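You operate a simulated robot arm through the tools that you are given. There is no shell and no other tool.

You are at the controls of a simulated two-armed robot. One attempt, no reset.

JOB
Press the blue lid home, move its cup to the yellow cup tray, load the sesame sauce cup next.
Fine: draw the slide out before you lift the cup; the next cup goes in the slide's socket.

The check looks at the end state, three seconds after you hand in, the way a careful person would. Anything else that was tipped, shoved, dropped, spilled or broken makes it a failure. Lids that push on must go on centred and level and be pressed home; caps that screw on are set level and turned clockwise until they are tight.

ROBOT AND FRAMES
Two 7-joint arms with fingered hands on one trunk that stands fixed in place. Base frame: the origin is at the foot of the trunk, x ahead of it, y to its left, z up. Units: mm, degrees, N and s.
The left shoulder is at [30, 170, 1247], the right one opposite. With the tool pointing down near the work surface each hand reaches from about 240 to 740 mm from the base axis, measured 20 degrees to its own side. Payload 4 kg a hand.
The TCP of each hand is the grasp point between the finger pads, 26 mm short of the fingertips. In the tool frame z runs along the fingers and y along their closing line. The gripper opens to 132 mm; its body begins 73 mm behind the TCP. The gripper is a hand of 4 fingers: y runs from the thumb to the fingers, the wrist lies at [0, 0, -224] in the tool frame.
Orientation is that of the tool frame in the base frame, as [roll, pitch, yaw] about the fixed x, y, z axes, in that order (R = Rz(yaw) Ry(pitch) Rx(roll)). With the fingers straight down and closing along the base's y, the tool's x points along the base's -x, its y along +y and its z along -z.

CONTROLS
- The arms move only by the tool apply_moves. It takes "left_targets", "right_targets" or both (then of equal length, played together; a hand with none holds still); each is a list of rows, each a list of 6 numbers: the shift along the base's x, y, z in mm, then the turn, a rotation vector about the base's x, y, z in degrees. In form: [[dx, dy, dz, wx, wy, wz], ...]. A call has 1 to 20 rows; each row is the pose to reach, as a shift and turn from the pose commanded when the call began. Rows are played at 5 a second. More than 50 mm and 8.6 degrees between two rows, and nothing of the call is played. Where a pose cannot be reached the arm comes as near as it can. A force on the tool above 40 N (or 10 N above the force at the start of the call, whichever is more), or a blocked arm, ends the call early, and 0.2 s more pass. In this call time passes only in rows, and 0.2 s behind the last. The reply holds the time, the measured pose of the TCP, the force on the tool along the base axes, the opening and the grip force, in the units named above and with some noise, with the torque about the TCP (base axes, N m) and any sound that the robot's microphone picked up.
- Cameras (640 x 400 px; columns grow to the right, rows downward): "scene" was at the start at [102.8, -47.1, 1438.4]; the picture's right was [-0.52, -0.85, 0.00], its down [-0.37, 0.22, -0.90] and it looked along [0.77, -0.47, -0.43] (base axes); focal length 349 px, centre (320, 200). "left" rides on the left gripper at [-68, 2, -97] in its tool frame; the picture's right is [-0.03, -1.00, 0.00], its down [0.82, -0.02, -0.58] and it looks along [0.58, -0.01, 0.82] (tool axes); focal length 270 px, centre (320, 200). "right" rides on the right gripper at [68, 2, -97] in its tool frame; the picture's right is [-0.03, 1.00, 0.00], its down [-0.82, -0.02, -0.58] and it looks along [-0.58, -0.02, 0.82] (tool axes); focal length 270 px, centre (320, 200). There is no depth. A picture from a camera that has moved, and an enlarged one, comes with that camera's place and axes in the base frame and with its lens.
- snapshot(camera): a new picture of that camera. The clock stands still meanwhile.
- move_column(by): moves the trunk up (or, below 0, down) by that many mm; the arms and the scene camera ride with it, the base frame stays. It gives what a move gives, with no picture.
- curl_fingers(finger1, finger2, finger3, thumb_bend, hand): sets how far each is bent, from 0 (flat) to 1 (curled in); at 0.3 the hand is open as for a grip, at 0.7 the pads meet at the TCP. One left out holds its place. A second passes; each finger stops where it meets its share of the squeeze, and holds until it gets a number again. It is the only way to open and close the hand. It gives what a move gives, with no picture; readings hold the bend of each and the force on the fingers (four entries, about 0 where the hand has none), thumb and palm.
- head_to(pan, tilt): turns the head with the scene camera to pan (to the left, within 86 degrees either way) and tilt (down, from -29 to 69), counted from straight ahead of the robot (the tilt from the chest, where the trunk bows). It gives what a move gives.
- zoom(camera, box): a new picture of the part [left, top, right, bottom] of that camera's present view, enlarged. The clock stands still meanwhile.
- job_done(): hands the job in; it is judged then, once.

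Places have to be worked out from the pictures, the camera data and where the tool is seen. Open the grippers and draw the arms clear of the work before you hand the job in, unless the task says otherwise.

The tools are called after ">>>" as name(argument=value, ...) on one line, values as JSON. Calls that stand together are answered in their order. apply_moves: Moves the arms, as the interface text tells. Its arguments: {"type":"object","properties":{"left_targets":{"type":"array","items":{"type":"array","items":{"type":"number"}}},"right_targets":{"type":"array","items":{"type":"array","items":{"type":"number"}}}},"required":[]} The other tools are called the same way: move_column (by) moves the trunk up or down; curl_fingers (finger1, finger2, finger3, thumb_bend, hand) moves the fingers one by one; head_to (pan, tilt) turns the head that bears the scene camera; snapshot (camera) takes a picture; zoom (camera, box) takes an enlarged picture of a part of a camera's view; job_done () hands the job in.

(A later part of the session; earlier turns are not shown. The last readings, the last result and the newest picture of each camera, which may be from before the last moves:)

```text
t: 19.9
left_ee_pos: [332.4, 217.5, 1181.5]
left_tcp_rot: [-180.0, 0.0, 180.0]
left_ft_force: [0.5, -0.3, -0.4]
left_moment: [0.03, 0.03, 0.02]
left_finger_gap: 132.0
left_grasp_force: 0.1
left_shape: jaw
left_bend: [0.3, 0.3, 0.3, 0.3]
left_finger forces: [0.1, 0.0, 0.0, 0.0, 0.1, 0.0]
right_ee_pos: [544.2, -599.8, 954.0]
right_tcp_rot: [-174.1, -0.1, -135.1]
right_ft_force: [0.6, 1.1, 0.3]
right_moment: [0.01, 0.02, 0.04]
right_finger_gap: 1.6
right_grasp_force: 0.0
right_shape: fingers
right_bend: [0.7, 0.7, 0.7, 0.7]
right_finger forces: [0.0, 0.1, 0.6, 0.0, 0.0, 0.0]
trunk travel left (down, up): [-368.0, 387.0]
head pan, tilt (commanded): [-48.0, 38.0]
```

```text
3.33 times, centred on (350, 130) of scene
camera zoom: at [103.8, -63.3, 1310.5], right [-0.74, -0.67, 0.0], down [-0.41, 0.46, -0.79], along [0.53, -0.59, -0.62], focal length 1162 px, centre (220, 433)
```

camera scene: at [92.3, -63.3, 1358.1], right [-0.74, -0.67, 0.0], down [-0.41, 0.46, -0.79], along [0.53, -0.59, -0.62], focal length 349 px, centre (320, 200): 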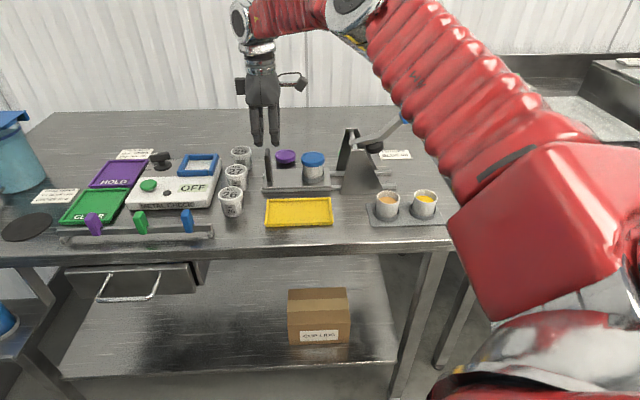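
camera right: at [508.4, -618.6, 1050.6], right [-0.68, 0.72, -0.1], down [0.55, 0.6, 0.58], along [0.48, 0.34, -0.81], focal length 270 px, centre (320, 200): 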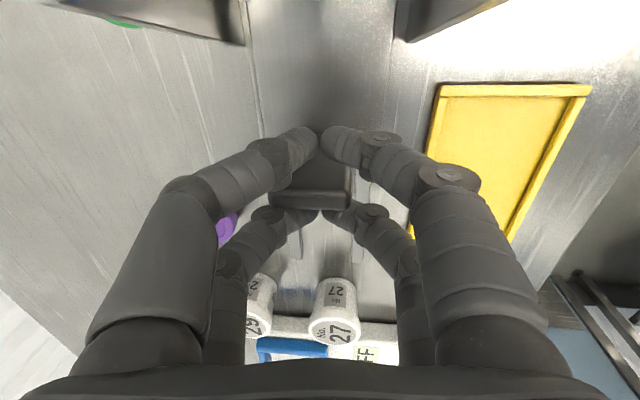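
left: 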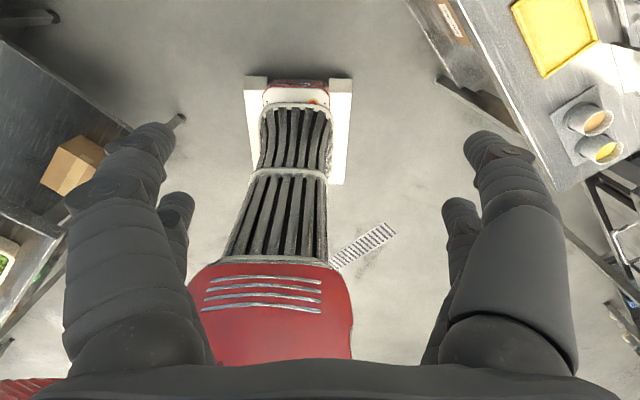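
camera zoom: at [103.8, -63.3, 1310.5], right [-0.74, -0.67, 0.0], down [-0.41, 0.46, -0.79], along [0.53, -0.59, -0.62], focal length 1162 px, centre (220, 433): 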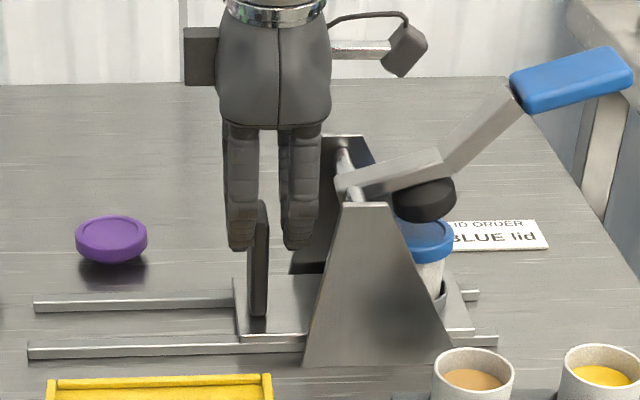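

The lid's center is at a≈137, nearly under the ram. I'll push 3 mm more in 1 mm steps to feel for a stop.

>>> apply_moves(right_targets=[[-0.7, -0.7, 0, 0, 0, 0], [-1.4, -1.4, 0, 0, 0, 0], [-2.1, -2.1, 0, 0, 0, 0]])

>>> zoom(camera="scene", box=[270, 70, 430, 190])

>>> snapshot(camera="right")

```text
t: 20.7
left_ee_pos: [333.0, 217.6, 1179.3]
left_tcp_rot: [179.9, -0.1, -179.9]
left_ft_force: [0.3, 0.6, -0.3]
left_moment: [-0.02, -0.02, 0.0]
left_finger_gap: 131.9
left_grasp_force: 0.0
left_shape: jaw
left_bend: [0.3, 0.3, 0.3, 0.3]
left_finger forces: [0.0, 0.0, 0.1, 0.0, 0.0, 0.0]
right_ee_pos: [543.7, -601.0, 953.3]
right_tcp_rot: [-174.1, 0.1, -135.0]
right_ft_force: [3.7, 3.9, 0.5]
right_moment: [0.07, -0.06, 0.05]
right_finger_gap: 1.3
right_grasp_force: 2.5
right_shape: fingers
right_bend: [0.7, 0.7, 0.7, 0.7]
right_finger forces: [0.1, 2.5, 3.5, 0.1, 0.0, 0.1]
trunk travel left (down, up): [-368.0, 387.0]
head pan, tilt (commanded): [-48.0, 38.0]
```

```text
3.33 times, centred on (350, 130) of scene
camera zoom: at [104.4, -62.9, 1310.4], right [-0.74, -0.67, 0.0], down [-0.41, 0.46, -0.79], along [0.53, -0.59, -0.62], focal length 1162 px, centre (220, 433)
```

zoom: 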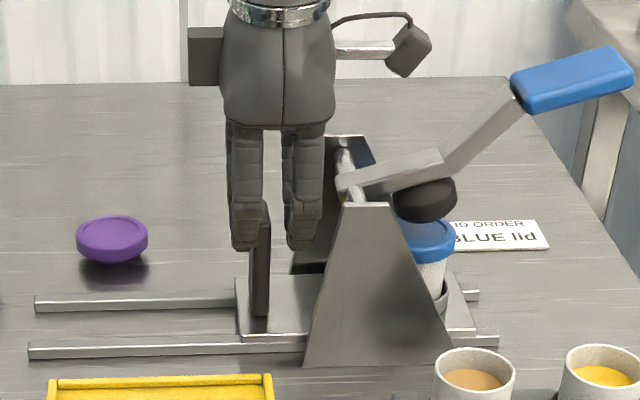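

```text
taken
camera right: at [487.5, -641.1, 1050.7], right [-0.68, 0.72, -0.1], down [0.55, 0.6, 0.58], along [0.48, 0.34, -0.81], focal length 270 px, centre (320, 200)
```

right: 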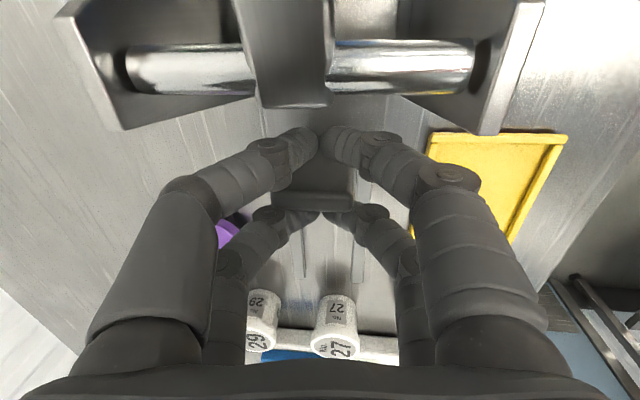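

A push-back of about 5 N shows the slide has reached its end stop, with the lid under the ram. I'll ease back 1 mm to relieve contact, then raise the trunk so the hand clears the plate.

>>> apply_moves(right_targets=[[1, 1, 0, 0, 0, 0], [1.8, 1.8, 0, 0, 0, 0]])

>>> move_column(by=60)

>>> zoom(camera="scene", box=[250, 60, 430, 220])

```text
t: 21.3
left_ee_pos: [332.7, 217.6, 1180.6]
left_tcp_rot: [-180.0, 0.0, -179.9]
left_ft_force: [-0.9, -0.1, -0.7]
left_moment: [0.0, 0.0, 0.01]
left_finger_gap: 131.8
left_grasp_force: 0.0
left_shape: jaw
left_bend: [0.3, 0.3, 0.3, 0.3]
left_finger forces: [0.0, 0.1, 0.1, 0.0, 0.1, 0.1]
right_ee_pos: [544.2, -601.7, 952.7]
right_tcp_rot: [-174.2, 0.0, -135.1]
right_ft_force: [1.4, 0.9, 0.8]
right_moment: [0.01, -0.07, 0.04]
right_finger_gap: 1.5
right_grasp_force: 1.5
right_shape: fingers
right_bend: [0.7, 0.7, 0.7, 0.7]
right_finger forces: [0.0, 0.2, 1.0, 0.1, 0.0, 0.0]
trunk travel left (down, up): [-368.0, 387.0]
head pan, tilt (commanded): [-48.0, 38.0]
```

```text
t: 22.3
left_ee_pos: [333.5, 217.4, 1240.0]
left_tcp_rot: [-179.9, -0.2, -180.0]
left_ft_force: [0.9, -0.2, 0.0]
left_moment: [-0.02, -0.02, 0.03]
left_finger_gap: 131.9
left_grasp_force: 0.2
left_shape: jaw
left_bend: [0.3, 0.3, 0.3, 0.3]
left_finger forces: [0.1, 0.1, 0.1, 0.1, 0.0, 0.1]
right_ee_pos: [543.9, -600.4, 1012.5]
right_tcp_rot: [-174.2, 0.0, -135.1]
right_ft_force: [-0.2, -0.2, -0.3]
right_moment: [-0.03, -0.01, 0.03]
right_finger_gap: 1.5
right_grasp_force: 0.0
right_shape: fingers
right_bend: [0.7, 0.7, 0.7, 0.7]
right_finger forces: [0.0, 0.0, 0.1, 0.0, 0.0, 0.0]
trunk travel left (down, up): [-428.0, 327.0]
head pan, tilt (commanded): [-48.0, 38.0]
```

```text
2.50 times, centred on (340, 140) of scene
camera zoom: at [90.4, -63.5, 1371.0], right [-0.74, -0.67, 0.0], down [-0.41, 0.46, -0.79], along [0.53, -0.59, -0.62], focal length 871 px, centre (270, 350)
```

zoom: 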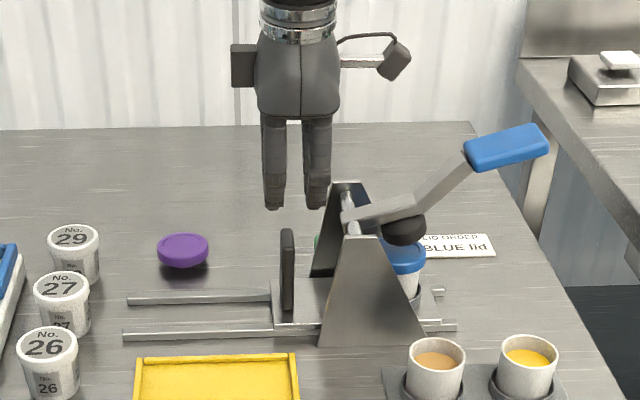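

The slide is seated. The handle axis runs from (a193,z1031) to (a260,z1048). I'll raise the trunk 70 mm and then carry the closed hand above the handle.

>>> move_column(by=70)

>>> apply_moves(right_targets=[[0, 0, 28, 0, 0, 0], [-27, -27, 30, 0, 0, 0], [-54, -54, 30, 0, 0, 0], [-81, -81, 30, 0, 0, 0], [-108, -108, 30, 0, 0, 0], [-132, -133, 30, 0, 0, 0]])

>>> zoom(camera="scene", box=[270, 60, 450, 220])

>>> snapshot(camera="right")

```text
t: 23.4
left_ee_pos: [332.9, 216.8, 1310.5]
left_tcp_rot: [-180.0, -0.1, -180.0]
left_ft_force: [0.0, -0.1, -0.3]
left_moment: [-0.02, 0.02, 0.01]
left_finger_gap: 131.8
left_grasp_force: 0.1
left_shape: jaw
left_bend: [0.3, 0.3, 0.3, 0.3]
left_finger forces: [0.0, 0.0, 0.1, 0.0, 0.0, 0.0]
right_ee_pos: [547.2, -600.8, 1082.4]
right_tcp_rot: [-174.3, 0.0, -135.0]
right_ft_force: [0.0, 0.3, 0.0]
right_moment: [0.01, 0.02, 0.02]
right_finger_gap: 1.6
right_grasp_force: 0.0
right_shape: fingers
right_bend: [0.7, 0.7, 0.7, 0.7]
right_finger forces: [0.0, 0.0, 0.0, 0.1, 0.0, 0.1]
trunk travel left (down, up): [-498.0, 257.0]
head pan, tilt (commanded): [-48.0, 38.0]
```

```text
t: 24.8
left_ee_pos: [332.2, 217.7, 1309.7]
left_tcp_rot: [-179.9, -0.1, 180.0]
left_ft_force: [-0.5, 0.3, -0.2]
left_moment: [-0.02, -0.02, -0.04]
left_finger_gap: 132.0
left_grasp_force: 0.1
left_shape: jaw
left_bend: [0.3, 0.3, 0.3, 0.3]
left_finger forces: [0.0, 0.0, 0.0, 0.0, 0.0, 0.1]
right_ee_pos: [410.8, -732.9, 1114.4]
right_tcp_rot: [-174.1, 0.1, -135.1]
right_ft_force: [-0.4, -0.8, 0.5]
right_moment: [0.0, 0.02, -0.01]
right_finger_gap: 1.4
right_grasp_force: 0.0
right_shape: fingers
right_bend: [0.7, 0.7, 0.7, 0.7]
right_finger forces: [0.0, 0.0, 0.0, 0.0, 0.0, 0.0]
trunk travel left (down, up): [-498.0, 257.0]
head pan, tilt (commanded): [-48.0, 38.0]
```

```text
2.50 times, centred on (360, 140) of scene
camera zoom: at [78.2, -64.2, 1441.7], right [-0.74, -0.67, 0.0], down [-0.41, 0.46, -0.79], along [0.53, -0.59, -0.62], focal length 871 px, centre (220, 350)
```

zoom: 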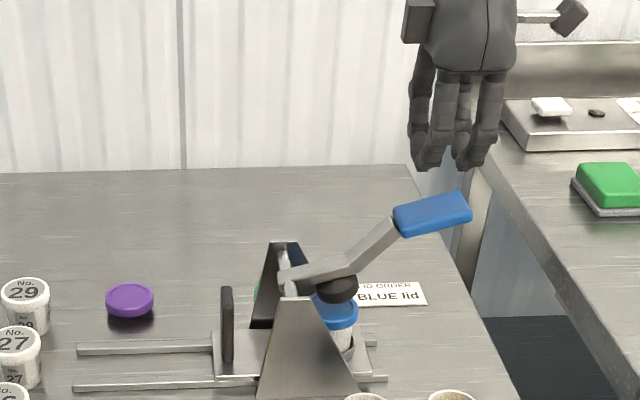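

```text
taken
camera right: at [355.6, -771.5, 1209.8], right [-0.68, 0.72, -0.1], down [0.55, 0.6, 0.58], along [0.48, 0.34, -0.81], focal length 270 px, centre (320, 200)
```

right: 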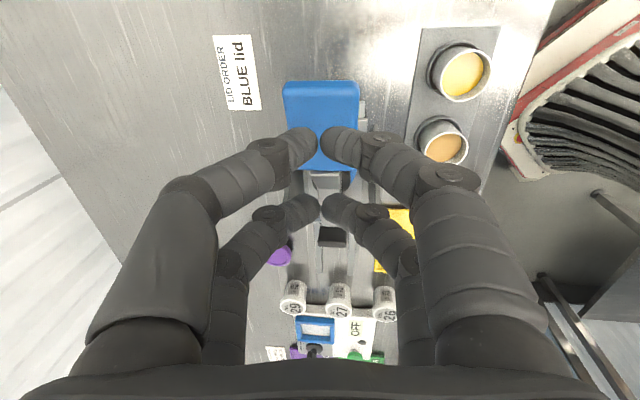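

The handle lies at a≈199–262, b≈812, and the fingertips are right above it. I'll descend in small steps until contact.

>>> apply_moves(right_targets=[[0, 0, -8, 0, 0, 0], [0, 0, -16, 0, 0, 0], [0, 0, -22, 0, 0, 0], [0, 0, -27, 0, 0, 0], [0, 0, -31, 0, 0, 0], [0, 0, -34, 0, 0, 0], [0, 0, -37, 0, 0, 0]])

>>> zoom(camera="scene", box=[270, 60, 450, 220])

```text
t: 26.4
left_ee_pos: [333.1, 218.2, 1311.7]
left_tcp_rot: [180.0, 0.0, -180.0]
left_ft_force: [0.1, 0.3, 0.1]
left_moment: [0.03, 0.0, -0.04]
left_finger_gap: 131.8
left_grasp_force: 0.0
left_shape: jaw
left_bend: [0.3, 0.3, 0.3, 0.3]
left_finger forces: [0.0, 0.0, 0.0, 0.0, 0.1, 0.1]
right_ee_pos: [412.9, -733.6, 1076.6]
right_tcp_rot: [-174.1, 0.1, -135.1]
right_ft_force: [0.7, -0.9, -0.5]
right_moment: [0.01, -0.01, 0.0]
right_finger_gap: 1.6
right_grasp_force: 0.1
right_shape: fingers
right_bend: [0.7, 0.7, 0.7, 0.7]
right_finger forces: [0.2, 0.0, 0.0, 0.0, 0.0, 0.0]
trunk travel left (down, up): [-498.0, 257.0]
head pan, tilt (commanded): [-48.0, 38.0]
```

```text
2.50 times, centred on (360, 140) of scene
camera zoom: at [78.8, -63.4, 1441.6], right [-0.74, -0.67, 0.0], down [-0.41, 0.46, -0.79], along [0.53, -0.59, -0.62], focal length 871 px, centre (220, 350)
```

zoom: 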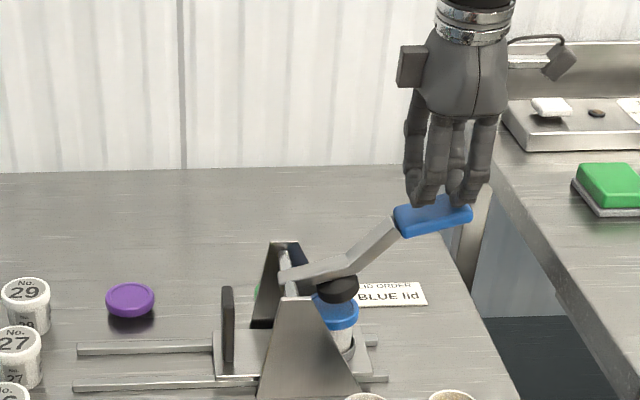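

The fingertips are just at the handle. I'll now press down along the lever's arc in 3 mm steps, watching force and sound.

>>> apply_moves(right_targets=[[-0.3, -0.3, -3, 0, 0, 0], [-0.8, -0.8, -6, 0, 0, 0], [-1.3, -1.3, -9, 0, 0, 0], [-1.9, -1.9, -12, 0, 0, 0], [-2.5, -2.5, -15, 0, 0, 0], [-3.1, -3.1, -18, 0, 0, 0], [-3.7, -3.7, -21, 0, 0, 0], [-4.3, -4.3, -24, 0, 0, 0]])

>>> zoom(camera="scene", box=[270, 60, 450, 220])

```text
t: 28.2
left_ee_pos: [331.7, 216.7, 1310.8]
left_tcp_rot: [180.0, -0.1, -180.0]
left_ft_force: [-1.0, -0.2, 0.3]
left_moment: [-0.02, 0.02, 0.04]
left_finger_gap: 131.8
left_grasp_force: 0.0
left_shape: jaw
left_bend: [0.3, 0.3, 0.3, 0.3]
left_finger forces: [0.0, 0.1, 0.1, 0.0, 0.0, 0.0]
right_ee_pos: [409.1, -736.5, 1051.9]
right_tcp_rot: [-174.1, 0.1, -135.1]
right_ft_force: [-0.4, 0.8, 0.4]
right_moment: [-0.01, 0.01, -0.01]
right_finger_gap: 0.9
right_grasp_force: 0.4
right_shape: fingers
right_bend: [0.7, 0.7, 0.7, 0.7]
right_finger forces: [1.0, 0.0, 0.1, 0.0, 0.0, 0.0]
trunk travel left (down, up): [-498.0, 257.0]
head pan, tilt (commanded): [-48.0, 38.0]
```

```text
2.50 times, centred on (360, 140) of scene
camera zoom: at [78.8, -63.4, 1441.6], right [-0.74, -0.67, 0.0], down [-0.41, 0.46, -0.79], along [0.53, -0.59, -0.62], focal length 871 px, centre (220, 350)
```

zoom: 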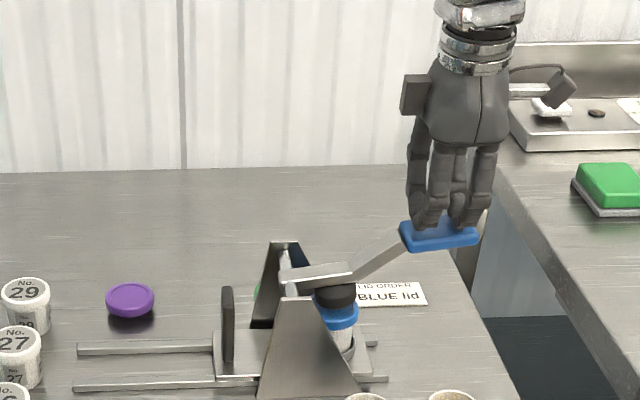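

The lever is coming down freely with almost no force. I'll continue down, expecting contact with the lid.

>>> apply_moves(right_targets=[[-0.5, -0.5, -3, 0, 0, 0], [-1, -1, -6, 0, 0, 0], [-1.4, -1.4, -9, 0, 0, 0], [-1.8, -1.8, -12, 0, 0, 0], [-2.2, -2.2, -15, 0, 0, 0]])

>>> zoom(camera="scene", box=[270, 60, 450, 220])

```text
t: 29.4
left_ee_pos: [331.2, 218.4, 1309.7]
left_tcp_rot: [-179.9, -0.1, -180.0]
left_ft_force: [1.1, 0.5, 0.0]
left_moment: [-0.01, -0.03, 0.0]
left_finger_gap: 131.7
left_grasp_force: 0.1
left_shape: jaw
left_bend: [0.3, 0.3, 0.3, 0.3]
left_finger forces: [0.0, 0.0, 0.1, 0.0, 0.1, 0.0]
right_ee_pos: [406.6, -739.3, 1037.3]
right_tcp_rot: [-174.0, 0.0, -135.1]
right_ft_force: [0.5, 0.6, 1.0]
right_moment: [-0.01, 0.08, -0.02]
right_finger_gap: 0.8
right_grasp_force: 0.0
right_shape: fingers
right_bend: [0.7, 0.7, 0.7, 0.7]
right_finger forces: [1.2, 0.0, 0.0, 0.1, 0.1, 0.0]
trunk travel left (down, up): [-498.0, 257.0]
head pan, tilt (commanded): [-48.0, 38.0]
```

```text
2.50 times, centred on (360, 140) of scene
camera zoom: at [78.7, -63.4, 1441.7], right [-0.74, -0.67, 0.0], down [-0.41, 0.46, -0.79], along [0.53, -0.59, -0.62], focal length 871 px, centre (220, 350)
```

zoom: 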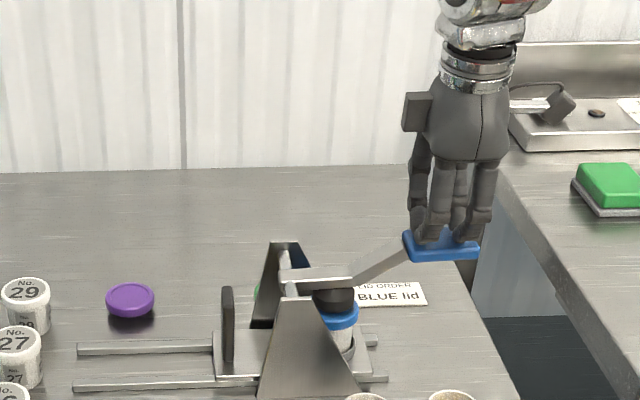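

The ram is about to meet the lid, so I'll keep pressing in 2 mm steps.

>>> apply_moves(right_targets=[[-0.2, -0.2, -2, 0, 0, 0], [-0.4, -0.4, -4, 0, 0, 0], [-0.6, -0.6, -6, 0, 0, 0], [-0.8, -0.8, -8, 0, 0, 0], [-1, -1, -10, 0, 0, 0], [-1.2, -1.2, -12, 0, 0, 0]])

>>> zoom(camera="scene", box=[270, 60, 450, 220])

```text
t: 30.8
left_ee_pos: [330.6, 220.5, 1311.3]
left_tcp_rot: [-179.9, 0.1, -179.9]
left_ft_force: [-0.6, 0.1, 0.2]
left_moment: [-0.03, -0.01, -0.01]
left_finger_gap: 132.0
left_grasp_force: 0.1
left_shape: jaw
left_bend: [0.3, 0.3, 0.3, 0.3]
left_finger forces: [0.0, 0.0, 0.1, 0.0, 0.0, 0.0]
right_ee_pos: [404.8, -741.0, 1028.2]
right_tcp_rot: [-173.9, 0.1, -135.1]
right_ft_force: [-3.9, 2.2, 18.6]
right_moment: [0.1, 0.01, 0.03]
right_finger_gap: 0.0
right_grasp_force: 10.2
right_shape: fingers
right_bend: [0.71, 0.71, 0.7, 0.7]
right_finger forces: [7.3, 7.9, 4.4, 0.0, 0.0, 0.0]
trunk travel left (down, up): [-498.0, 257.0]
head pan, tilt (commanded): [-48.0, 38.0]
heard: snap
```

```text
2.50 times, centred on (360, 140) of scene
camera zoom: at [76.8, -61.2, 1442.1], right [-0.74, -0.67, 0.0], down [-0.41, 0.46, -0.79], along [0.53, -0.59, -0.61], focal length 871 px, centre (220, 350)
```

zoom: 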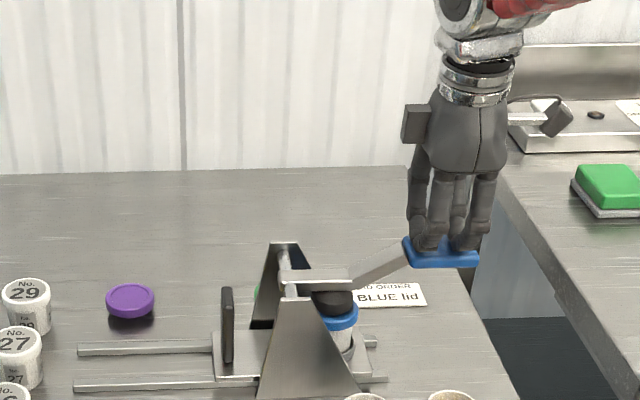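

I heard a snap at about 19 N, so the lid has seated. I'll add a little more pressure to confirm it's fully home.

>>> apply_moves(right_targets=[[0, 0, -1, 0, 0, 0], [0, 0, -2, 0, 0, 0], [0, 0, -3, 0, 0, 0], [0, 0, -3, 0, 0, 0]])

>>> zoom(camera="scene", box=[310, 120, 410, 200])

```text
t: 31.8
left_ee_pos: [328.8, 220.8, 1310.6]
left_tcp_rot: [-179.9, 0.0, -179.9]
left_ft_force: [0.0, 0.5, -0.3]
left_moment: [0.0, 0.03, 0.0]
left_finger_gap: 131.6
left_grasp_force: 0.0
left_shape: jaw
left_bend: [0.3, 0.3, 0.3, 0.3]
left_finger forces: [0.0, 0.0, 0.1, 0.1, 0.0, 0.0]
right_ee_pos: [403.5, -739.4, 1026.7]
right_tcp_rot: [-173.7, 0.1, -135.1]
right_ft_force: [-2.6, -3.6, 34.6]
right_moment: [-0.08, -0.22, 0.04]
right_finger_gap: 0.0
right_grasp_force: 18.2
right_shape: fingers
right_bend: [0.71, 0.72, 0.71, 0.7]
right_finger forces: [7.6, 8.8, 11.7, 0.0, 7.5, 0.0]
trunk travel left (down, up): [-498.0, 257.0]
head pan, tilt (commanded): [-48.0, 38.0]
```

```text
5.00 times, centred on (360, 160) of scene
camera zoom: at [75.8, -60.0, 1442.2], right [-0.74, -0.67, 0.0], down [-0.41, 0.46, -0.79], along [0.53, -0.59, -0.61], focal length 1743 px, centre (120, 400)
```

zoom: 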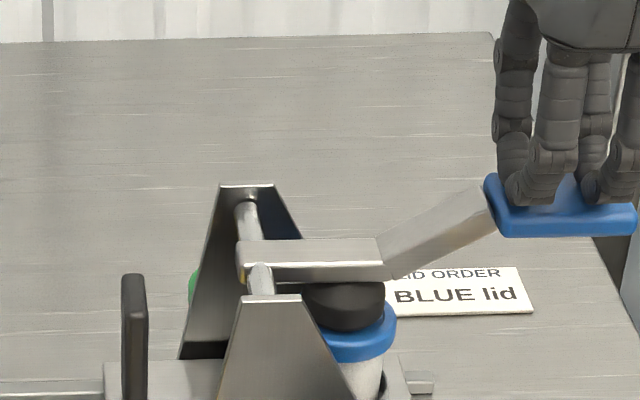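

Firm resistance at 35 N with no more travel means the lid is home. I'll ease up slowly and see whether the lever follows by spring.

>>> apply_moves(right_targets=[[0, 0, 2, 0, 0, 0], [0.2, 0.2, 5, 0, 0, 0], [0.8, 0.8, 10, 0, 0, 0], [1.6, 1.6, 15, 0, 0, 0], [2.4, 2.4, 20, 0, 0, 0], [3.3, 3.3, 25, 0, 0, 0]])

>>> zoom(camera="scene", box=[270, 60, 450, 220])

```text
t: 33.2
left_ee_pos: [332.0, 217.8, 1310.6]
left_tcp_rot: [180.0, 0.0, 180.0]
left_ft_force: [-0.5, 0.3, 0.4]
left_moment: [0.04, 0.03, -0.03]
left_finger_gap: 131.9
left_grasp_force: 0.0
left_shape: jaw
left_bend: [0.3, 0.3, 0.3, 0.3]
left_finger forces: [0.1, 0.0, 0.0, 0.0, 0.1, 0.0]
right_ee_pos: [407.6, -737.6, 1047.2]
right_tcp_rot: [-174.2, 0.2, -135.2]
right_ft_force: [-0.4, 0.5, 0.2]
right_moment: [-0.01, 0.03, 0.02]
right_finger_gap: 0.6
right_grasp_force: 0.1
right_shape: fingers
right_bend: [0.7, 0.7, 0.7, 0.7]
right_finger forces: [1.0, 0.1, 0.0, 0.0, 0.0, 0.0]
trunk travel left (down, up): [-498.0, 257.0]
head pan, tilt (commanded): [-48.0, 38.0]
```

```text
2.50 times, centred on (360, 140) of scene
camera zoom: at [78.6, -63.1, 1441.7], right [-0.74, -0.67, 0.0], down [-0.41, 0.46, -0.79], along [0.53, -0.59, -0.62], focal length 871 px, centre (220, 350)
```

zoom: 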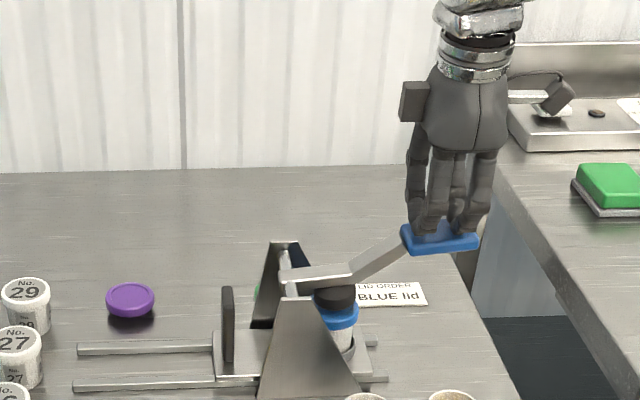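

The lever is spring-loaded and follows the hand up. I'll continue raising gently until it's back at its rest, then go clear above it.

>>> apply_moves(right_targets=[[1, 1, 5, 0, 0, 0], [2, 2, 10, 0, 0, 0], [3, 3, 15, 0, 0, 0], [4, 4, 20, 0, 0, 0], [4.5, 4.5, 25, 0, 0, 0], [4.5, 4.5, 32, 0, 0, 0], [4.5, 4.5, 42, 0, 0, 0], [4.5, 4.5, 55, 0, 0, 0], [4.5, 4.5, 66, 0, 0, 0]])

>>> zoom(camera="scene", box=[270, 60, 450, 220])

```text
t: 35.2
left_ee_pos: [331.5, 218.6, 1310.5]
left_tcp_rot: [-180.0, 0.0, -180.0]
left_ft_force: [0.1, -0.1, -0.1]
left_moment: [0.01, 0.01, 0.02]
left_finger_gap: 131.7
left_grasp_force: 0.1
left_shape: jaw
left_bend: [0.3, 0.3, 0.3, 0.3]
left_finger forces: [0.0, 0.0, 0.1, 0.0, 0.0, 0.0]
right_ee_pos: [413.6, -735.1, 1112.9]
right_tcp_rot: [-174.1, 0.1, -135.1]
right_ft_force: [0.1, -0.1, 0.8]
right_moment: [-0.03, -0.02, -0.01]
right_finger_gap: 1.1
right_grasp_force: 0.1
right_shape: fingers
right_bend: [0.7, 0.7, 0.7, 0.7]
right_finger forces: [0.0, 0.1, 0.1, 0.0, 0.1, 0.1]
trunk travel left (down, up): [-498.0, 257.0]
head pan, tilt (commanded): [-48.0, 38.0]
```

```text
2.50 times, centred on (360, 140) of scene
camera zoom: at [78.7, -63.3, 1441.7], right [-0.74, -0.67, 0.0], down [-0.41, 0.46, -0.79], along [0.53, -0.59, -0.62], focal length 871 px, centre (220, 350)
```

zoom: 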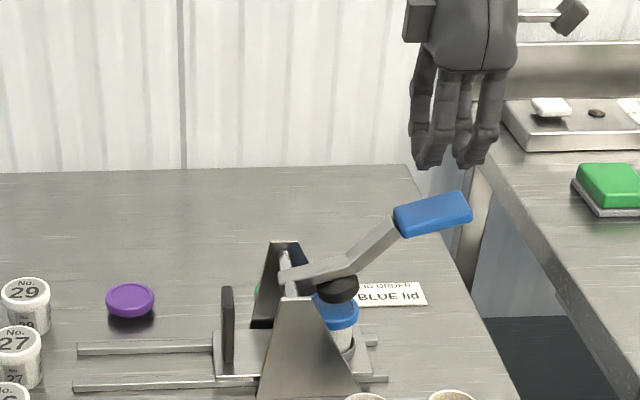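

The lever is back at rest. I'll move back above the slide's plate (a≈36.5, b≈810), then lower the trunk by 80 mm.

>>> apply_moves(right_targets=[[27, 27.5, 2, 0, 0, 0], [54, 55, 2, 0, 0, 0], [81, 82.5, 2, 0, 0, 0], [108, 110, 0, 0, 0, 0], [133, 136, 0, 0, 0, 0], [133, 136, 0, 0, 0, 0]])

>>> move_column(by=-80)

>>> snapshot(camera="right")

>>> zoom(camera="scene", box=[250, 60, 430, 220])

```text
t: 36.6
left_ee_pos: [332.3, 216.8, 1310.0]
left_tcp_rot: [180.0, 0.0, 179.9]
left_ft_force: [0.9, 0.4, 0.7]
left_moment: [0.02, 0.01, -0.01]
left_finger_gap: 131.6
left_grasp_force: 0.1
left_shape: jaw
left_bend: [0.3, 0.3, 0.3, 0.3]
left_finger forces: [0.1, 0.1, 0.1, 0.0, 0.1, 0.1]
right_ee_pos: [546.1, -598.8, 1112.9]
right_tcp_rot: [-174.2, 0.1, -135.2]
right_ft_force: [-0.6, 0.1, 0.0]
right_moment: [-0.02, -0.04, 0.01]
right_finger_gap: 0.8
right_grasp_force: 0.1
right_shape: fingers
right_bend: [0.7, 0.7, 0.7, 0.7]
right_finger forces: [0.0, 0.0, 0.1, 0.0, 0.1, 0.1]
trunk travel left (down, up): [-498.0, 257.0]
head pan, tilt (commanded): [-48.0, 38.0]
```

```text
t: 37.8
left_ee_pos: [331.7, 219.0, 1231.2]
left_tcp_rot: [-180.0, 0.0, -179.9]
left_ft_force: [0.6, -0.2, 1.3]
left_moment: [0.01, -0.02, -0.01]
left_finger_gap: 131.9
left_grasp_force: 0.1
left_shape: jaw
left_bend: [0.3, 0.3, 0.3, 0.3]
left_finger forces: [0.0, 0.0, 0.1, 0.1, 0.0, 0.1]
right_ee_pos: [546.0, -597.3, 1032.9]
right_tcp_rot: [-174.0, 0.1, -135.1]
right_ft_force: [-0.3, 0.2, 0.4]
right_moment: [0.01, -0.02, 0.03]
right_finger_gap: 1.0
right_grasp_force: 0.0
right_shape: fingers
right_bend: [0.7, 0.7, 0.7, 0.7]
right_finger forces: [0.0, 0.0, 0.0, 0.0, 0.0, 0.0]
trunk travel left (down, up): [-418.0, 337.0]
head pan, tilt (commanded): [-48.0, 38.0]
```

```text
taken
camera right: at [489.3, -636.8, 1130.5], right [-0.68, 0.72, -0.1], down [0.55, 0.6, 0.58], along [0.48, 0.34, -0.81], focal length 270 px, centre (320, 200)
```

right: 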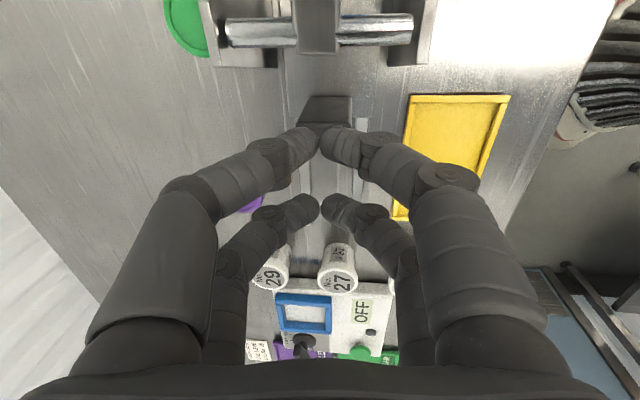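

```text
2.50 times, centred on (340, 140) of scene
camera zoom: at [91.5, -63.4, 1361.2], right [-0.74, -0.67, 0.0], down [-0.41, 0.46, -0.79], along [0.53, -0.59, -0.62], focal length 871 px, centre (270, 350)
```

zoom: 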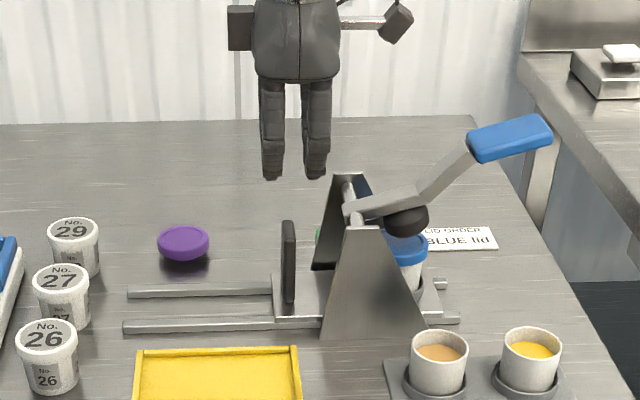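

TCP is at a≈36.3, b≈808.4. I'll descend with the arm to about z 988 and check the alignment.

>>> apply_moves(right_targets=[[0.5, -0.5, -12, 0, 0, 0], [0.7, -0.7, -24, 0, 0, 0], [1, -1, -35, 0, 0, 0], [1, -1, -45, 0, 0, 0], [1, -1, -45, 0, 0, 0]])

>>> zoom(camera="right", box=[220, 70, 420, 230])

>>> zoom(camera="scene", box=[270, 90, 390, 200])

```text
t: 39.0
left_ee_pos: [332.8, 216.9, 1230.7]
left_tcp_rot: [-180.0, 0.0, 180.0]
left_ft_force: [-0.8, 0.3, 0.7]
left_moment: [0.03, 0.03, 0.0]
left_finger_gap: 132.1
left_grasp_force: 0.1
left_shape: jaw
left_bend: [0.3, 0.3, 0.3, 0.3]
left_finger forces: [0.0, 0.0, 0.1, 0.1, 0.0, 0.0]
right_ee_pos: [548.2, -596.8, 987.3]
right_tcp_rot: [-174.2, 0.0, -135.1]
right_ft_force: [-0.3, 0.5, -0.2]
right_moment: [0.01, 0.03, -0.02]
right_finger_gap: 0.9
right_grasp_force: 0.0
right_shape: fingers
right_bend: [0.7, 0.7, 0.7, 0.7]
right_finger forces: [0.0, 0.1, 0.0, 0.1, 0.0, 0.1]
trunk travel left (down, up): [-418.0, 337.0]
head pan, tilt (commanded): [-48.0, 38.0]
```

```text
2.50 times, centred on (320, 150) of right
camera zoom: at [491.8, -637.5, 1084.6], right [-0.68, 0.72, -0.1], down [0.55, 0.6, 0.58], along [0.48, 0.34, -0.81], focal length 676 px, centre (320, 325)
```

zoom: 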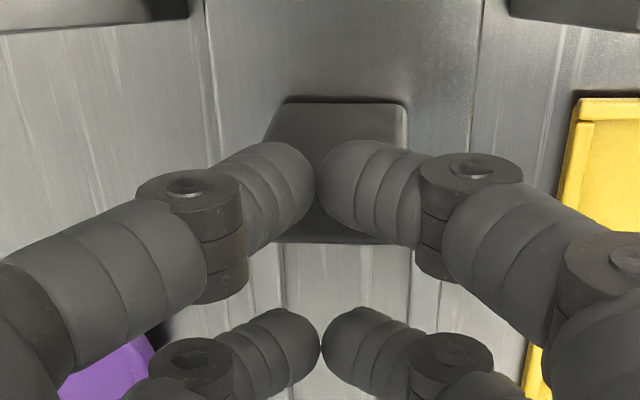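

```text
3.64 times, centred on (330, 145) of scene
camera zoom: at [91.9, -63.3, 1361.1], right [-0.74, -0.67, 0.0], down [-0.41, 0.46, -0.79], along [0.53, -0.59, -0.62], focal length 1268 px, centre (284, 400)
```

zoom: 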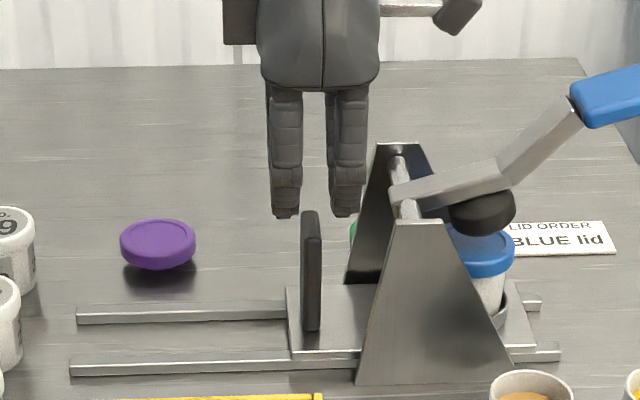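

From the contact made when pushing, I put the plate center at a≈34.7, matching the TCP at a≈34.4, so it's centered. I'll descend in small steps, watching forces.

>>> apply_moves(right_targets=[[0, 0, -5, 0, 0, 0], [0, 0, -10, 0, 0, 0], [0, 0, -15, 0, 0, 0], [0, 0, -20, 0, 0, 0]])

>>> zoom(camera="right", box=[220, 70, 420, 230])

>>> zoom(camera="scene", box=[270, 90, 390, 200])

```text
t: 40.0
left_ee_pos: [332.3, 218.1, 1230.3]
left_tcp_rot: [180.0, -0.1, -179.9]
left_ft_force: [0.1, 0.5, 0.3]
left_moment: [-0.02, -0.01, 0.0]
left_finger_gap: 131.9
left_grasp_force: 0.1
left_shape: jaw
left_bend: [0.3, 0.3, 0.3, 0.3]
left_finger forces: [0.1, 0.1, 0.0, 0.1, 0.0, 0.0]
right_ee_pos: [546.7, -599.1, 969.2]
right_tcp_rot: [-174.2, 0.0, -135.1]
right_ft_force: [-0.3, -0.1, 0.2]
right_moment: [-0.01, -0.07, 0.0]
right_finger_gap: 0.7
right_grasp_force: 0.0
right_shape: fingers
right_bend: [0.7, 0.7, 0.7, 0.7]
right_finger forces: [0.0, 0.0, 0.1, 0.0, 0.1, 0.0]
trunk travel left (down, up): [-418.0, 337.0]
head pan, tilt (commanded): [-48.0, 38.0]
```

```text
2.50 times, centred on (320, 150) of right
camera zoom: at [490.7, -638.4, 1064.9], right [-0.68, 0.72, -0.1], down [0.55, 0.6, 0.58], along [0.48, 0.34, -0.81], focal length 676 px, centre (320, 325)
```

zoom: 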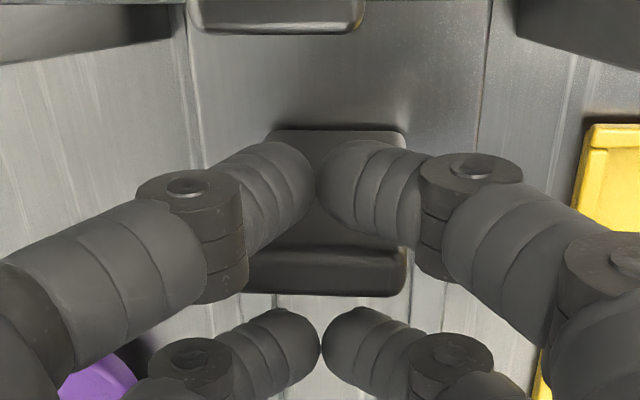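

```text
3.64 times, centred on (330, 145) of scene
camera zoom: at [92.0, -63.5, 1361.0], right [-0.74, -0.67, 0.0], down [-0.41, 0.46, -0.79], along [0.53, -0.59, -0.62], focal length 1268 px, centre (284, 400)
```

zoom: 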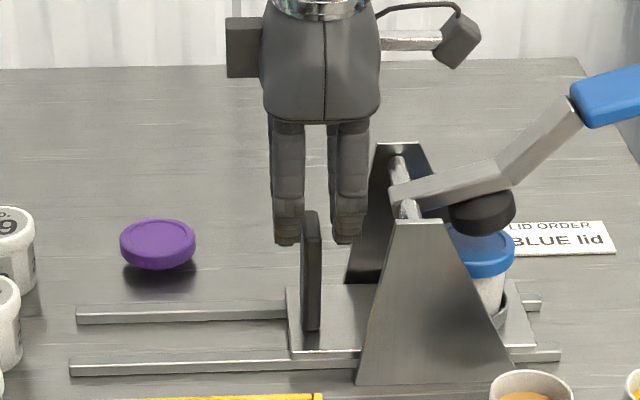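

The plate is between the posts with no contact. I'll go down 14 mm more.

>>> apply_moves(right_targets=[[0, 0, -5, 0, 0, 0], [0, 0, -10, 0, 0, 0], [0, 0, -14, 0, 0, 0]])

>>> zoom(camera="scene", box=[270, 90, 390, 200])

```text
t: 40.8
left_ee_pos: [332.8, 219.0, 1230.9]
left_tcp_rot: [179.9, -0.1, -179.9]
left_ft_force: [0.7, -0.1, -0.7]
left_moment: [0.03, -0.02, 0.0]
left_finger_gap: 131.6
left_grasp_force: 0.1
left_shape: jaw
left_bend: [0.3, 0.3, 0.3, 0.3]
left_finger forces: [0.0, 0.0, 0.0, 0.0, 0.0, 0.0]
right_ee_pos: [547.4, -599.5, 953.7]
right_tcp_rot: [-174.3, 0.0, -135.1]
right_ft_force: [0.0, 0.2, -0.3]
right_moment: [0.05, -0.03, -0.05]
right_finger_gap: 0.8
right_grasp_force: 0.0
right_shape: fingers
right_bend: [0.7, 0.7, 0.7, 0.7]
right_finger forces: [0.0, 0.0, 0.0, 0.0, 0.1, 0.0]
trunk travel left (down, up): [-418.0, 337.0]
head pan, tilt (commanded): [-48.0, 38.0]
```

```text
3.64 times, centred on (330, 145) of scene
camera zoom: at [92.1, -63.5, 1361.0], right [-0.74, -0.67, 0.0], down [-0.41, 0.46, -0.79], along [0.53, -0.59, -0.62], focal length 1268 px, centre (284, 400)
```

zoom: 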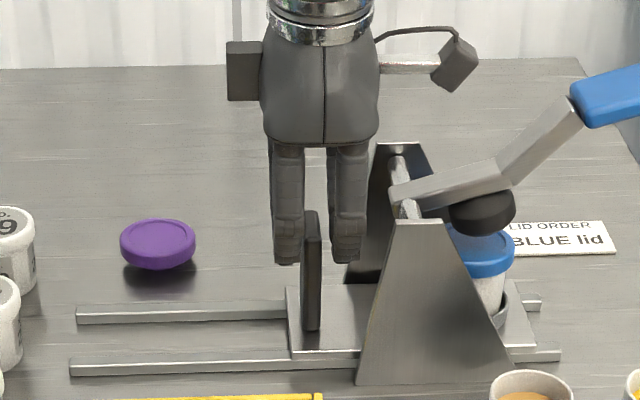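

Now I'll draw the slide out (−e1), slowly, the first ~75 mm.

>>> apply_moves(right_targets=[[2, 2, 0, 0, 0, 0], [4, 4, 0, 0, 0, 0], [8, 8, 0, 0, 0, 0], [13, 13, 0, 0, 0, 0], [18, 18, 0, 0, 0, 0], [23, 23, 0, 0, 0, 0], [28, 28, 0, 0, 0, 0], [33, 33, 0, 0, 0, 0], [38, 38, 0, 0, 0, 0], [43, 43, 0, 0, 0, 0], [48, 48, 0, 0, 0, 0], [51, 51, 0, 0, 0, 0], [53, 53, 0, 0, 0, 0]])

>>> zoom(camera="scene", box=[230, 80, 410, 210])

```text
t: 43.5
left_ee_pos: [332.6, 218.3, 1230.7]
left_tcp_rot: [179.9, -0.1, -179.9]
left_ft_force: [0.4, 0.3, 0.1]
left_moment: [0.03, -0.03, 0.03]
left_finger_gap: 131.7
left_grasp_force: 0.1
left_shape: jaw
left_bend: [0.3, 0.3, 0.3, 0.3]
left_finger forces: [0.0, 0.0, 0.1, 0.0, 0.0, 0.0]
right_ee_pos: [600.8, -544.6, 953.7]
right_tcp_rot: [-174.2, 0.0, -135.1]
right_ft_force: [-1.5, -1.1, 0.5]
right_moment: [0.02, -0.02, 0.03]
right_finger_gap: 1.0
right_grasp_force: 1.0
right_shape: fingers
right_bend: [0.7, 0.7, 0.7, 0.7]
right_finger forces: [0.6, 0.1, 0.0, 0.1, 0.4, 0.0]
trunk travel left (down, up): [-418.0, 337.0]
head pan, tilt (commanded): [-48.0, 38.0]
```

```text
3.08 times, centred on (320, 145) of scene
camera zoom: at [92.0, -63.4, 1361.0], right [-0.74, -0.67, 0.0], down [-0.41, 0.46, -0.79], along [0.53, -0.59, -0.62], focal length 1072 px, centre (320, 369)
```

zoom: 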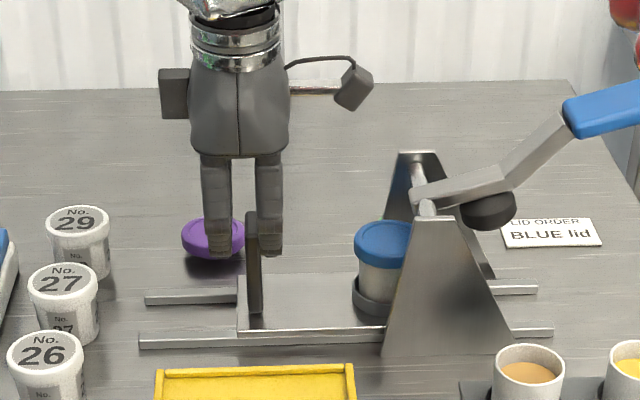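

The slide is coming out and the cup with its lid is emerging. I'll continue to near the original outer position.

>>> apply_moves(right_targets=[[3, 3, 0, 0, 0, 0], [8, 8, 0, 0, 0, 0], [13, 13, 0, 0, 0, 0], [18, 18, 0, 0, 0, 0], [23, 23, 0, 0, 0, 0], [28, 28, 0, 0, 0, 0], [33, 33, 0, 0, 0, 0], [37, 37, 0, 0, 0, 0], [40, 40, 0, 0, 0, 0], [42, 42, 0, 0, 0, 0]])

>>> zoom(camera="scene", box=[230, 80, 410, 210])

```text
t: 45.8
left_ee_pos: [332.3, 217.8, 1230.9]
left_tcp_rot: [-179.9, 0.0, -180.0]
left_ft_force: [-0.4, -0.2, -0.4]
left_moment: [0.02, 0.02, -0.01]
left_finger_gap: 131.8
left_grasp_force: 0.0
left_shape: jaw
left_bend: [0.3, 0.3, 0.3, 0.3]
left_finger forces: [0.0, 0.0, 0.1, 0.0, 0.0, 0.0]
right_ee_pos: [642.8, -502.5, 953.3]
right_tcp_rot: [-174.2, 0.1, -135.1]
right_ft_force: [-0.3, 0.5, 0.1]
right_moment: [0.01, 0.01, 0.01]
right_finger_gap: 1.0
right_grasp_force: 0.6
right_shape: fingers
right_bend: [0.7, 0.7, 0.7, 0.7]
right_finger forces: [0.1, 0.0, 0.1, 0.1, 0.1, 0.0]
trunk travel left (down, up): [-418.0, 337.0]
head pan, tilt (commanded): [-48.0, 38.0]
```

```text
3.08 times, centred on (320, 145) of scene
camera zoom: at [92.1, -63.4, 1361.0], right [-0.74, -0.67, 0.0], down [-0.41, 0.46, -0.79], along [0.53, -0.59, -0.62], focal length 1072 px, centre (320, 369)
```

zoom: 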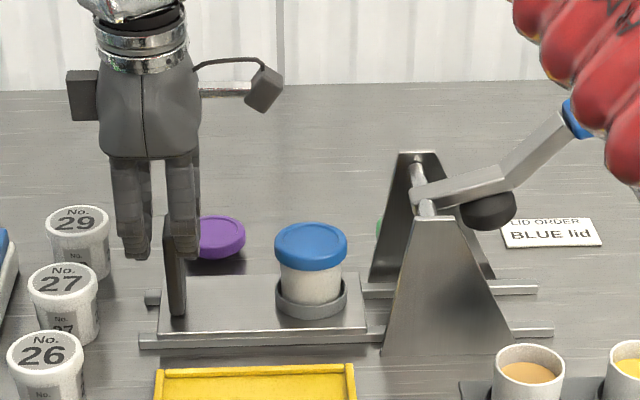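

About 10 mm remains to the original fully-drawn position. I'll pull on in 1.4 mm steps to feel for the outer stop.

>>> apply_moves(right_targets=[[1, 1, 0, 0, 0, 0], [2, 2, 0, 0, 0, 0], [3, 3, 0, 0, 0, 0], [4, 4, 0, 0, 0, 0], [5, 5, 0, 0, 0, 0], [6, 6, 0, 0, 0, 0]])

>>> zoom(camera="scene", box=[230, 80, 410, 210])

```text
t: 47.1
left_ee_pos: [332.3, 217.9, 1230.8]
left_tcp_rot: [180.0, -0.1, -179.9]
left_ft_force: [0.0, -0.2, 0.3]
left_moment: [0.01, -0.02, -0.02]
left_finger_gap: 131.6
left_grasp_force: 0.1
left_shape: jaw
left_bend: [0.3, 0.3, 0.3, 0.3]
left_finger forces: [0.0, 0.0, 0.0, 0.0, 0.0, 0.0]
right_ee_pos: [648.5, -497.1, 953.3]
right_tcp_rot: [-174.2, 0.1, -135.1]
right_ft_force: [0.2, -0.7, 0.5]
right_moment: [0.04, 0.0, 0.02]
right_finger_gap: 1.0
right_grasp_force: 0.0
right_shape: fingers
right_bend: [0.7, 0.7, 0.7, 0.7]
right_finger forces: [0.0, 0.0, 0.1, 0.1, 0.0, 0.0]
trunk travel left (down, up): [-418.0, 337.0]
head pan, tilt (commanded): [-48.0, 38.0]
```

```text
3.08 times, centred on (320, 145) of scene
camera zoom: at [92.2, -63.4, 1361.0], right [-0.74, -0.67, 0.0], down [-0.41, 0.46, -0.79], along [0.53, -0.59, -0.62], focal length 1072 px, centre (320, 369)
```

zoom: 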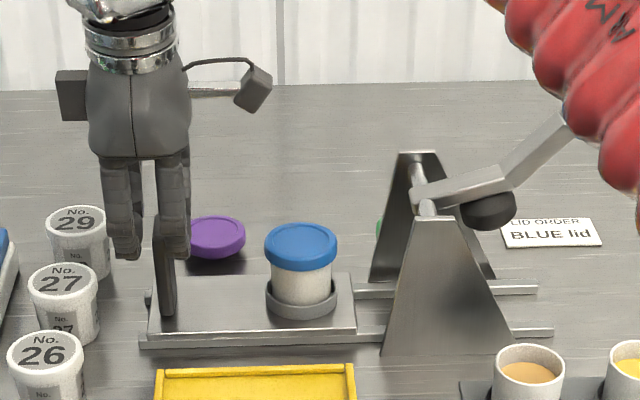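

About 5 mm to go; I'll continue the small pulls until resistance shows.

>>> apply_moves(right_targets=[[1, 1, 0, 0, 0, 0], [2, 2, 0, 0, 0, 0], [3, 3, 0, 0, 0, 0], [4, 4, 0, 0, 0, 0], [5, 5, 0, 0, 0, 0]])

>>> zoom(camera="scene", box=[230, 80, 410, 210])

```text
t: 48.4
left_ee_pos: [332.1, 216.8, 1230.8]
left_tcp_rot: [180.0, -0.1, -180.0]
left_ft_force: [0.5, -0.7, -0.5]
left_moment: [0.0, -0.02, 0.0]
left_finger_gap: 132.0
left_grasp_force: 0.0
left_shape: jaw
left_bend: [0.3, 0.3, 0.3, 0.3]
left_finger forces: [0.0, 0.0, 0.1, 0.0, 0.1, 0.1]
right_ee_pos: [651.1, -494.9, 954.0]
right_tcp_rot: [-174.1, 0.0, -135.3]
right_ft_force: [-7.8, -6.4, 2.2]
right_moment: [-0.09, 0.12, 0.01]
right_finger_gap: 1.2
right_grasp_force: 4.5
right_shape: fingers
right_bend: [0.7, 0.7, 0.7, 0.7]
right_finger forces: [6.2, 0.0, 0.1, 0.0, 3.4, 0.0]
trunk travel left (down, up): [-418.0, 337.0]
head pan, tilt (commanded): [-48.0, 38.0]
```

```text
3.08 times, centred on (320, 145) of scene
camera zoom: at [90.9, -64.1, 1361.1], right [-0.74, -0.67, 0.0], down [-0.41, 0.46, -0.79], along [0.53, -0.59, -0.62], focal length 1072 px, centre (320, 369)
```

zoom: 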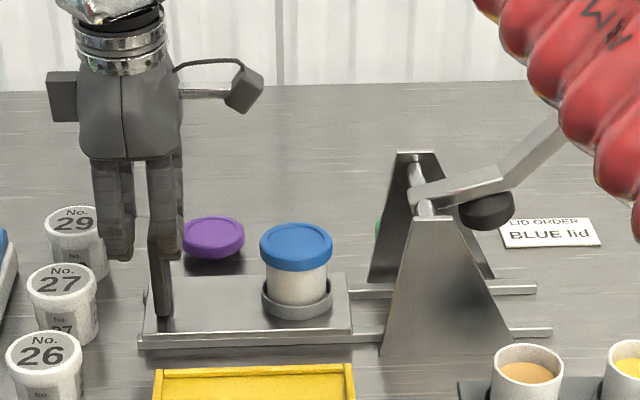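

The outer stop is reached (10 N), so the slide is fully drawn out. I'll ease back to center the posts, then lift the hand clear using the trunk.

>>> apply_moves(right_targets=[[-2, -2, 0, 0, 0, 0], [-4, -4, 0, 0, 0, 0], [-5.5, -5.5, 0, 0, 0, 0], [-5.5, -5.5, 0, 0, 0, 0]])

>>> move_column(by=60)

>>> zoom(camera="scene", box=[230, 80, 430, 240])

>>> snapshot(camera="right")

```text
t: 49.4
left_ee_pos: [331.8, 217.5, 1229.8]
left_tcp_rot: [180.0, -0.1, -180.0]
left_ft_force: [-0.3, 0.4, -0.1]
left_moment: [-0.01, 0.01, -0.02]
left_finger_gap: 132.0
left_grasp_force: 0.0
left_shape: jaw
left_bend: [0.3, 0.3, 0.3, 0.3]
left_finger forces: [0.0, 0.0, 0.0, 0.0, 0.0, 0.1]
right_ee_pos: [647.0, -496.9, 956.6]
right_tcp_rot: [-174.2, 0.1, -135.2]
right_ft_force: [0.4, 0.3, 0.5]
right_moment: [0.01, 0.01, -0.02]
right_finger_gap: 1.0
right_grasp_force: 0.1
right_shape: fingers
right_bend: [0.7, 0.7, 0.7, 0.7]
right_finger forces: [0.1, 0.0, 0.0, 0.0, 0.0, 0.1]
trunk travel left (down, up): [-418.0, 337.0]
head pan, tilt (commanded): [-48.0, 38.0]
```

```text
t: 50.4
left_ee_pos: [332.6, 217.7, 1289.5]
left_tcp_rot: [179.9, -0.1, 179.9]
left_ft_force: [-1.0, -0.1, -0.2]
left_moment: [-0.02, 0.05, 0.04]
left_finger_gap: 132.1
left_grasp_force: 0.1
left_shape: jaw
left_bend: [0.3, 0.3, 0.3, 0.3]
left_finger forces: [0.1, 0.0, 0.0, 0.0, 0.0, 0.0]
right_ee_pos: [646.0, -497.5, 1013.7]
right_tcp_rot: [-174.1, 0.0, -135.1]
right_ft_force: [-0.5, 0.1, -0.3]
right_moment: [0.01, 0.0, 0.01]
right_finger_gap: 1.0
right_grasp_force: 0.0
right_shape: fingers
right_bend: [0.7, 0.7, 0.7, 0.7]
right_finger forces: [0.0, 0.0, 0.0, 0.0, 0.1, 0.0]
trunk travel left (down, up): [-478.0, 277.0]
head pan, tilt (commanded): [-48.0, 38.0]
```

```text
2.50 times, centred on (330, 160) of scene
camera zoom: at [82.0, -63.4, 1421.4], right [-0.74, -0.67, 0.0], down [-0.41, 0.46, -0.79], along [0.53, -0.59, -0.62], focal length 871 px, centre (295, 300)
```

zoom: 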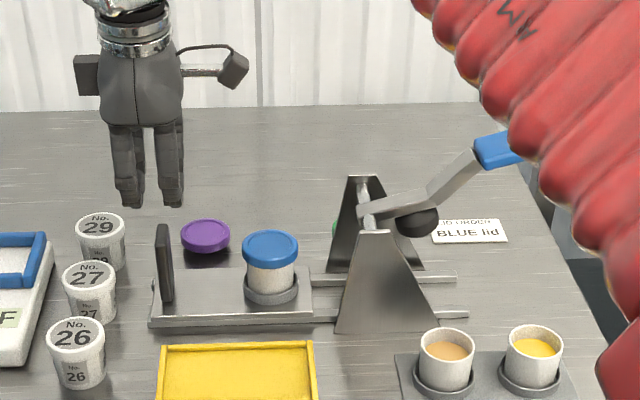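

```text
taken
camera right: at [590.2, -537.0, 1110.6], right [-0.68, 0.72, -0.1], down [0.55, 0.6, 0.58], along [0.48, 0.34, -0.81], focal length 270 px, centre (320, 200)
```

right: 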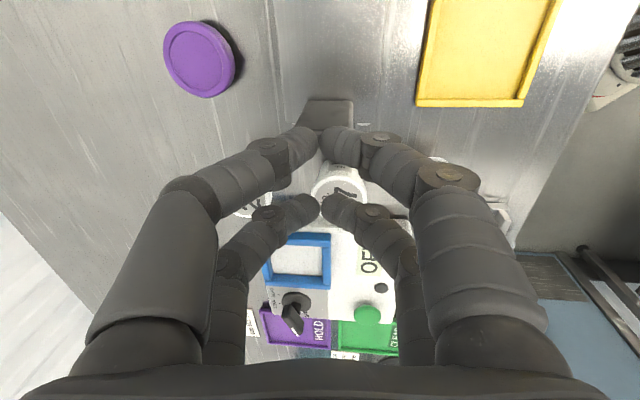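

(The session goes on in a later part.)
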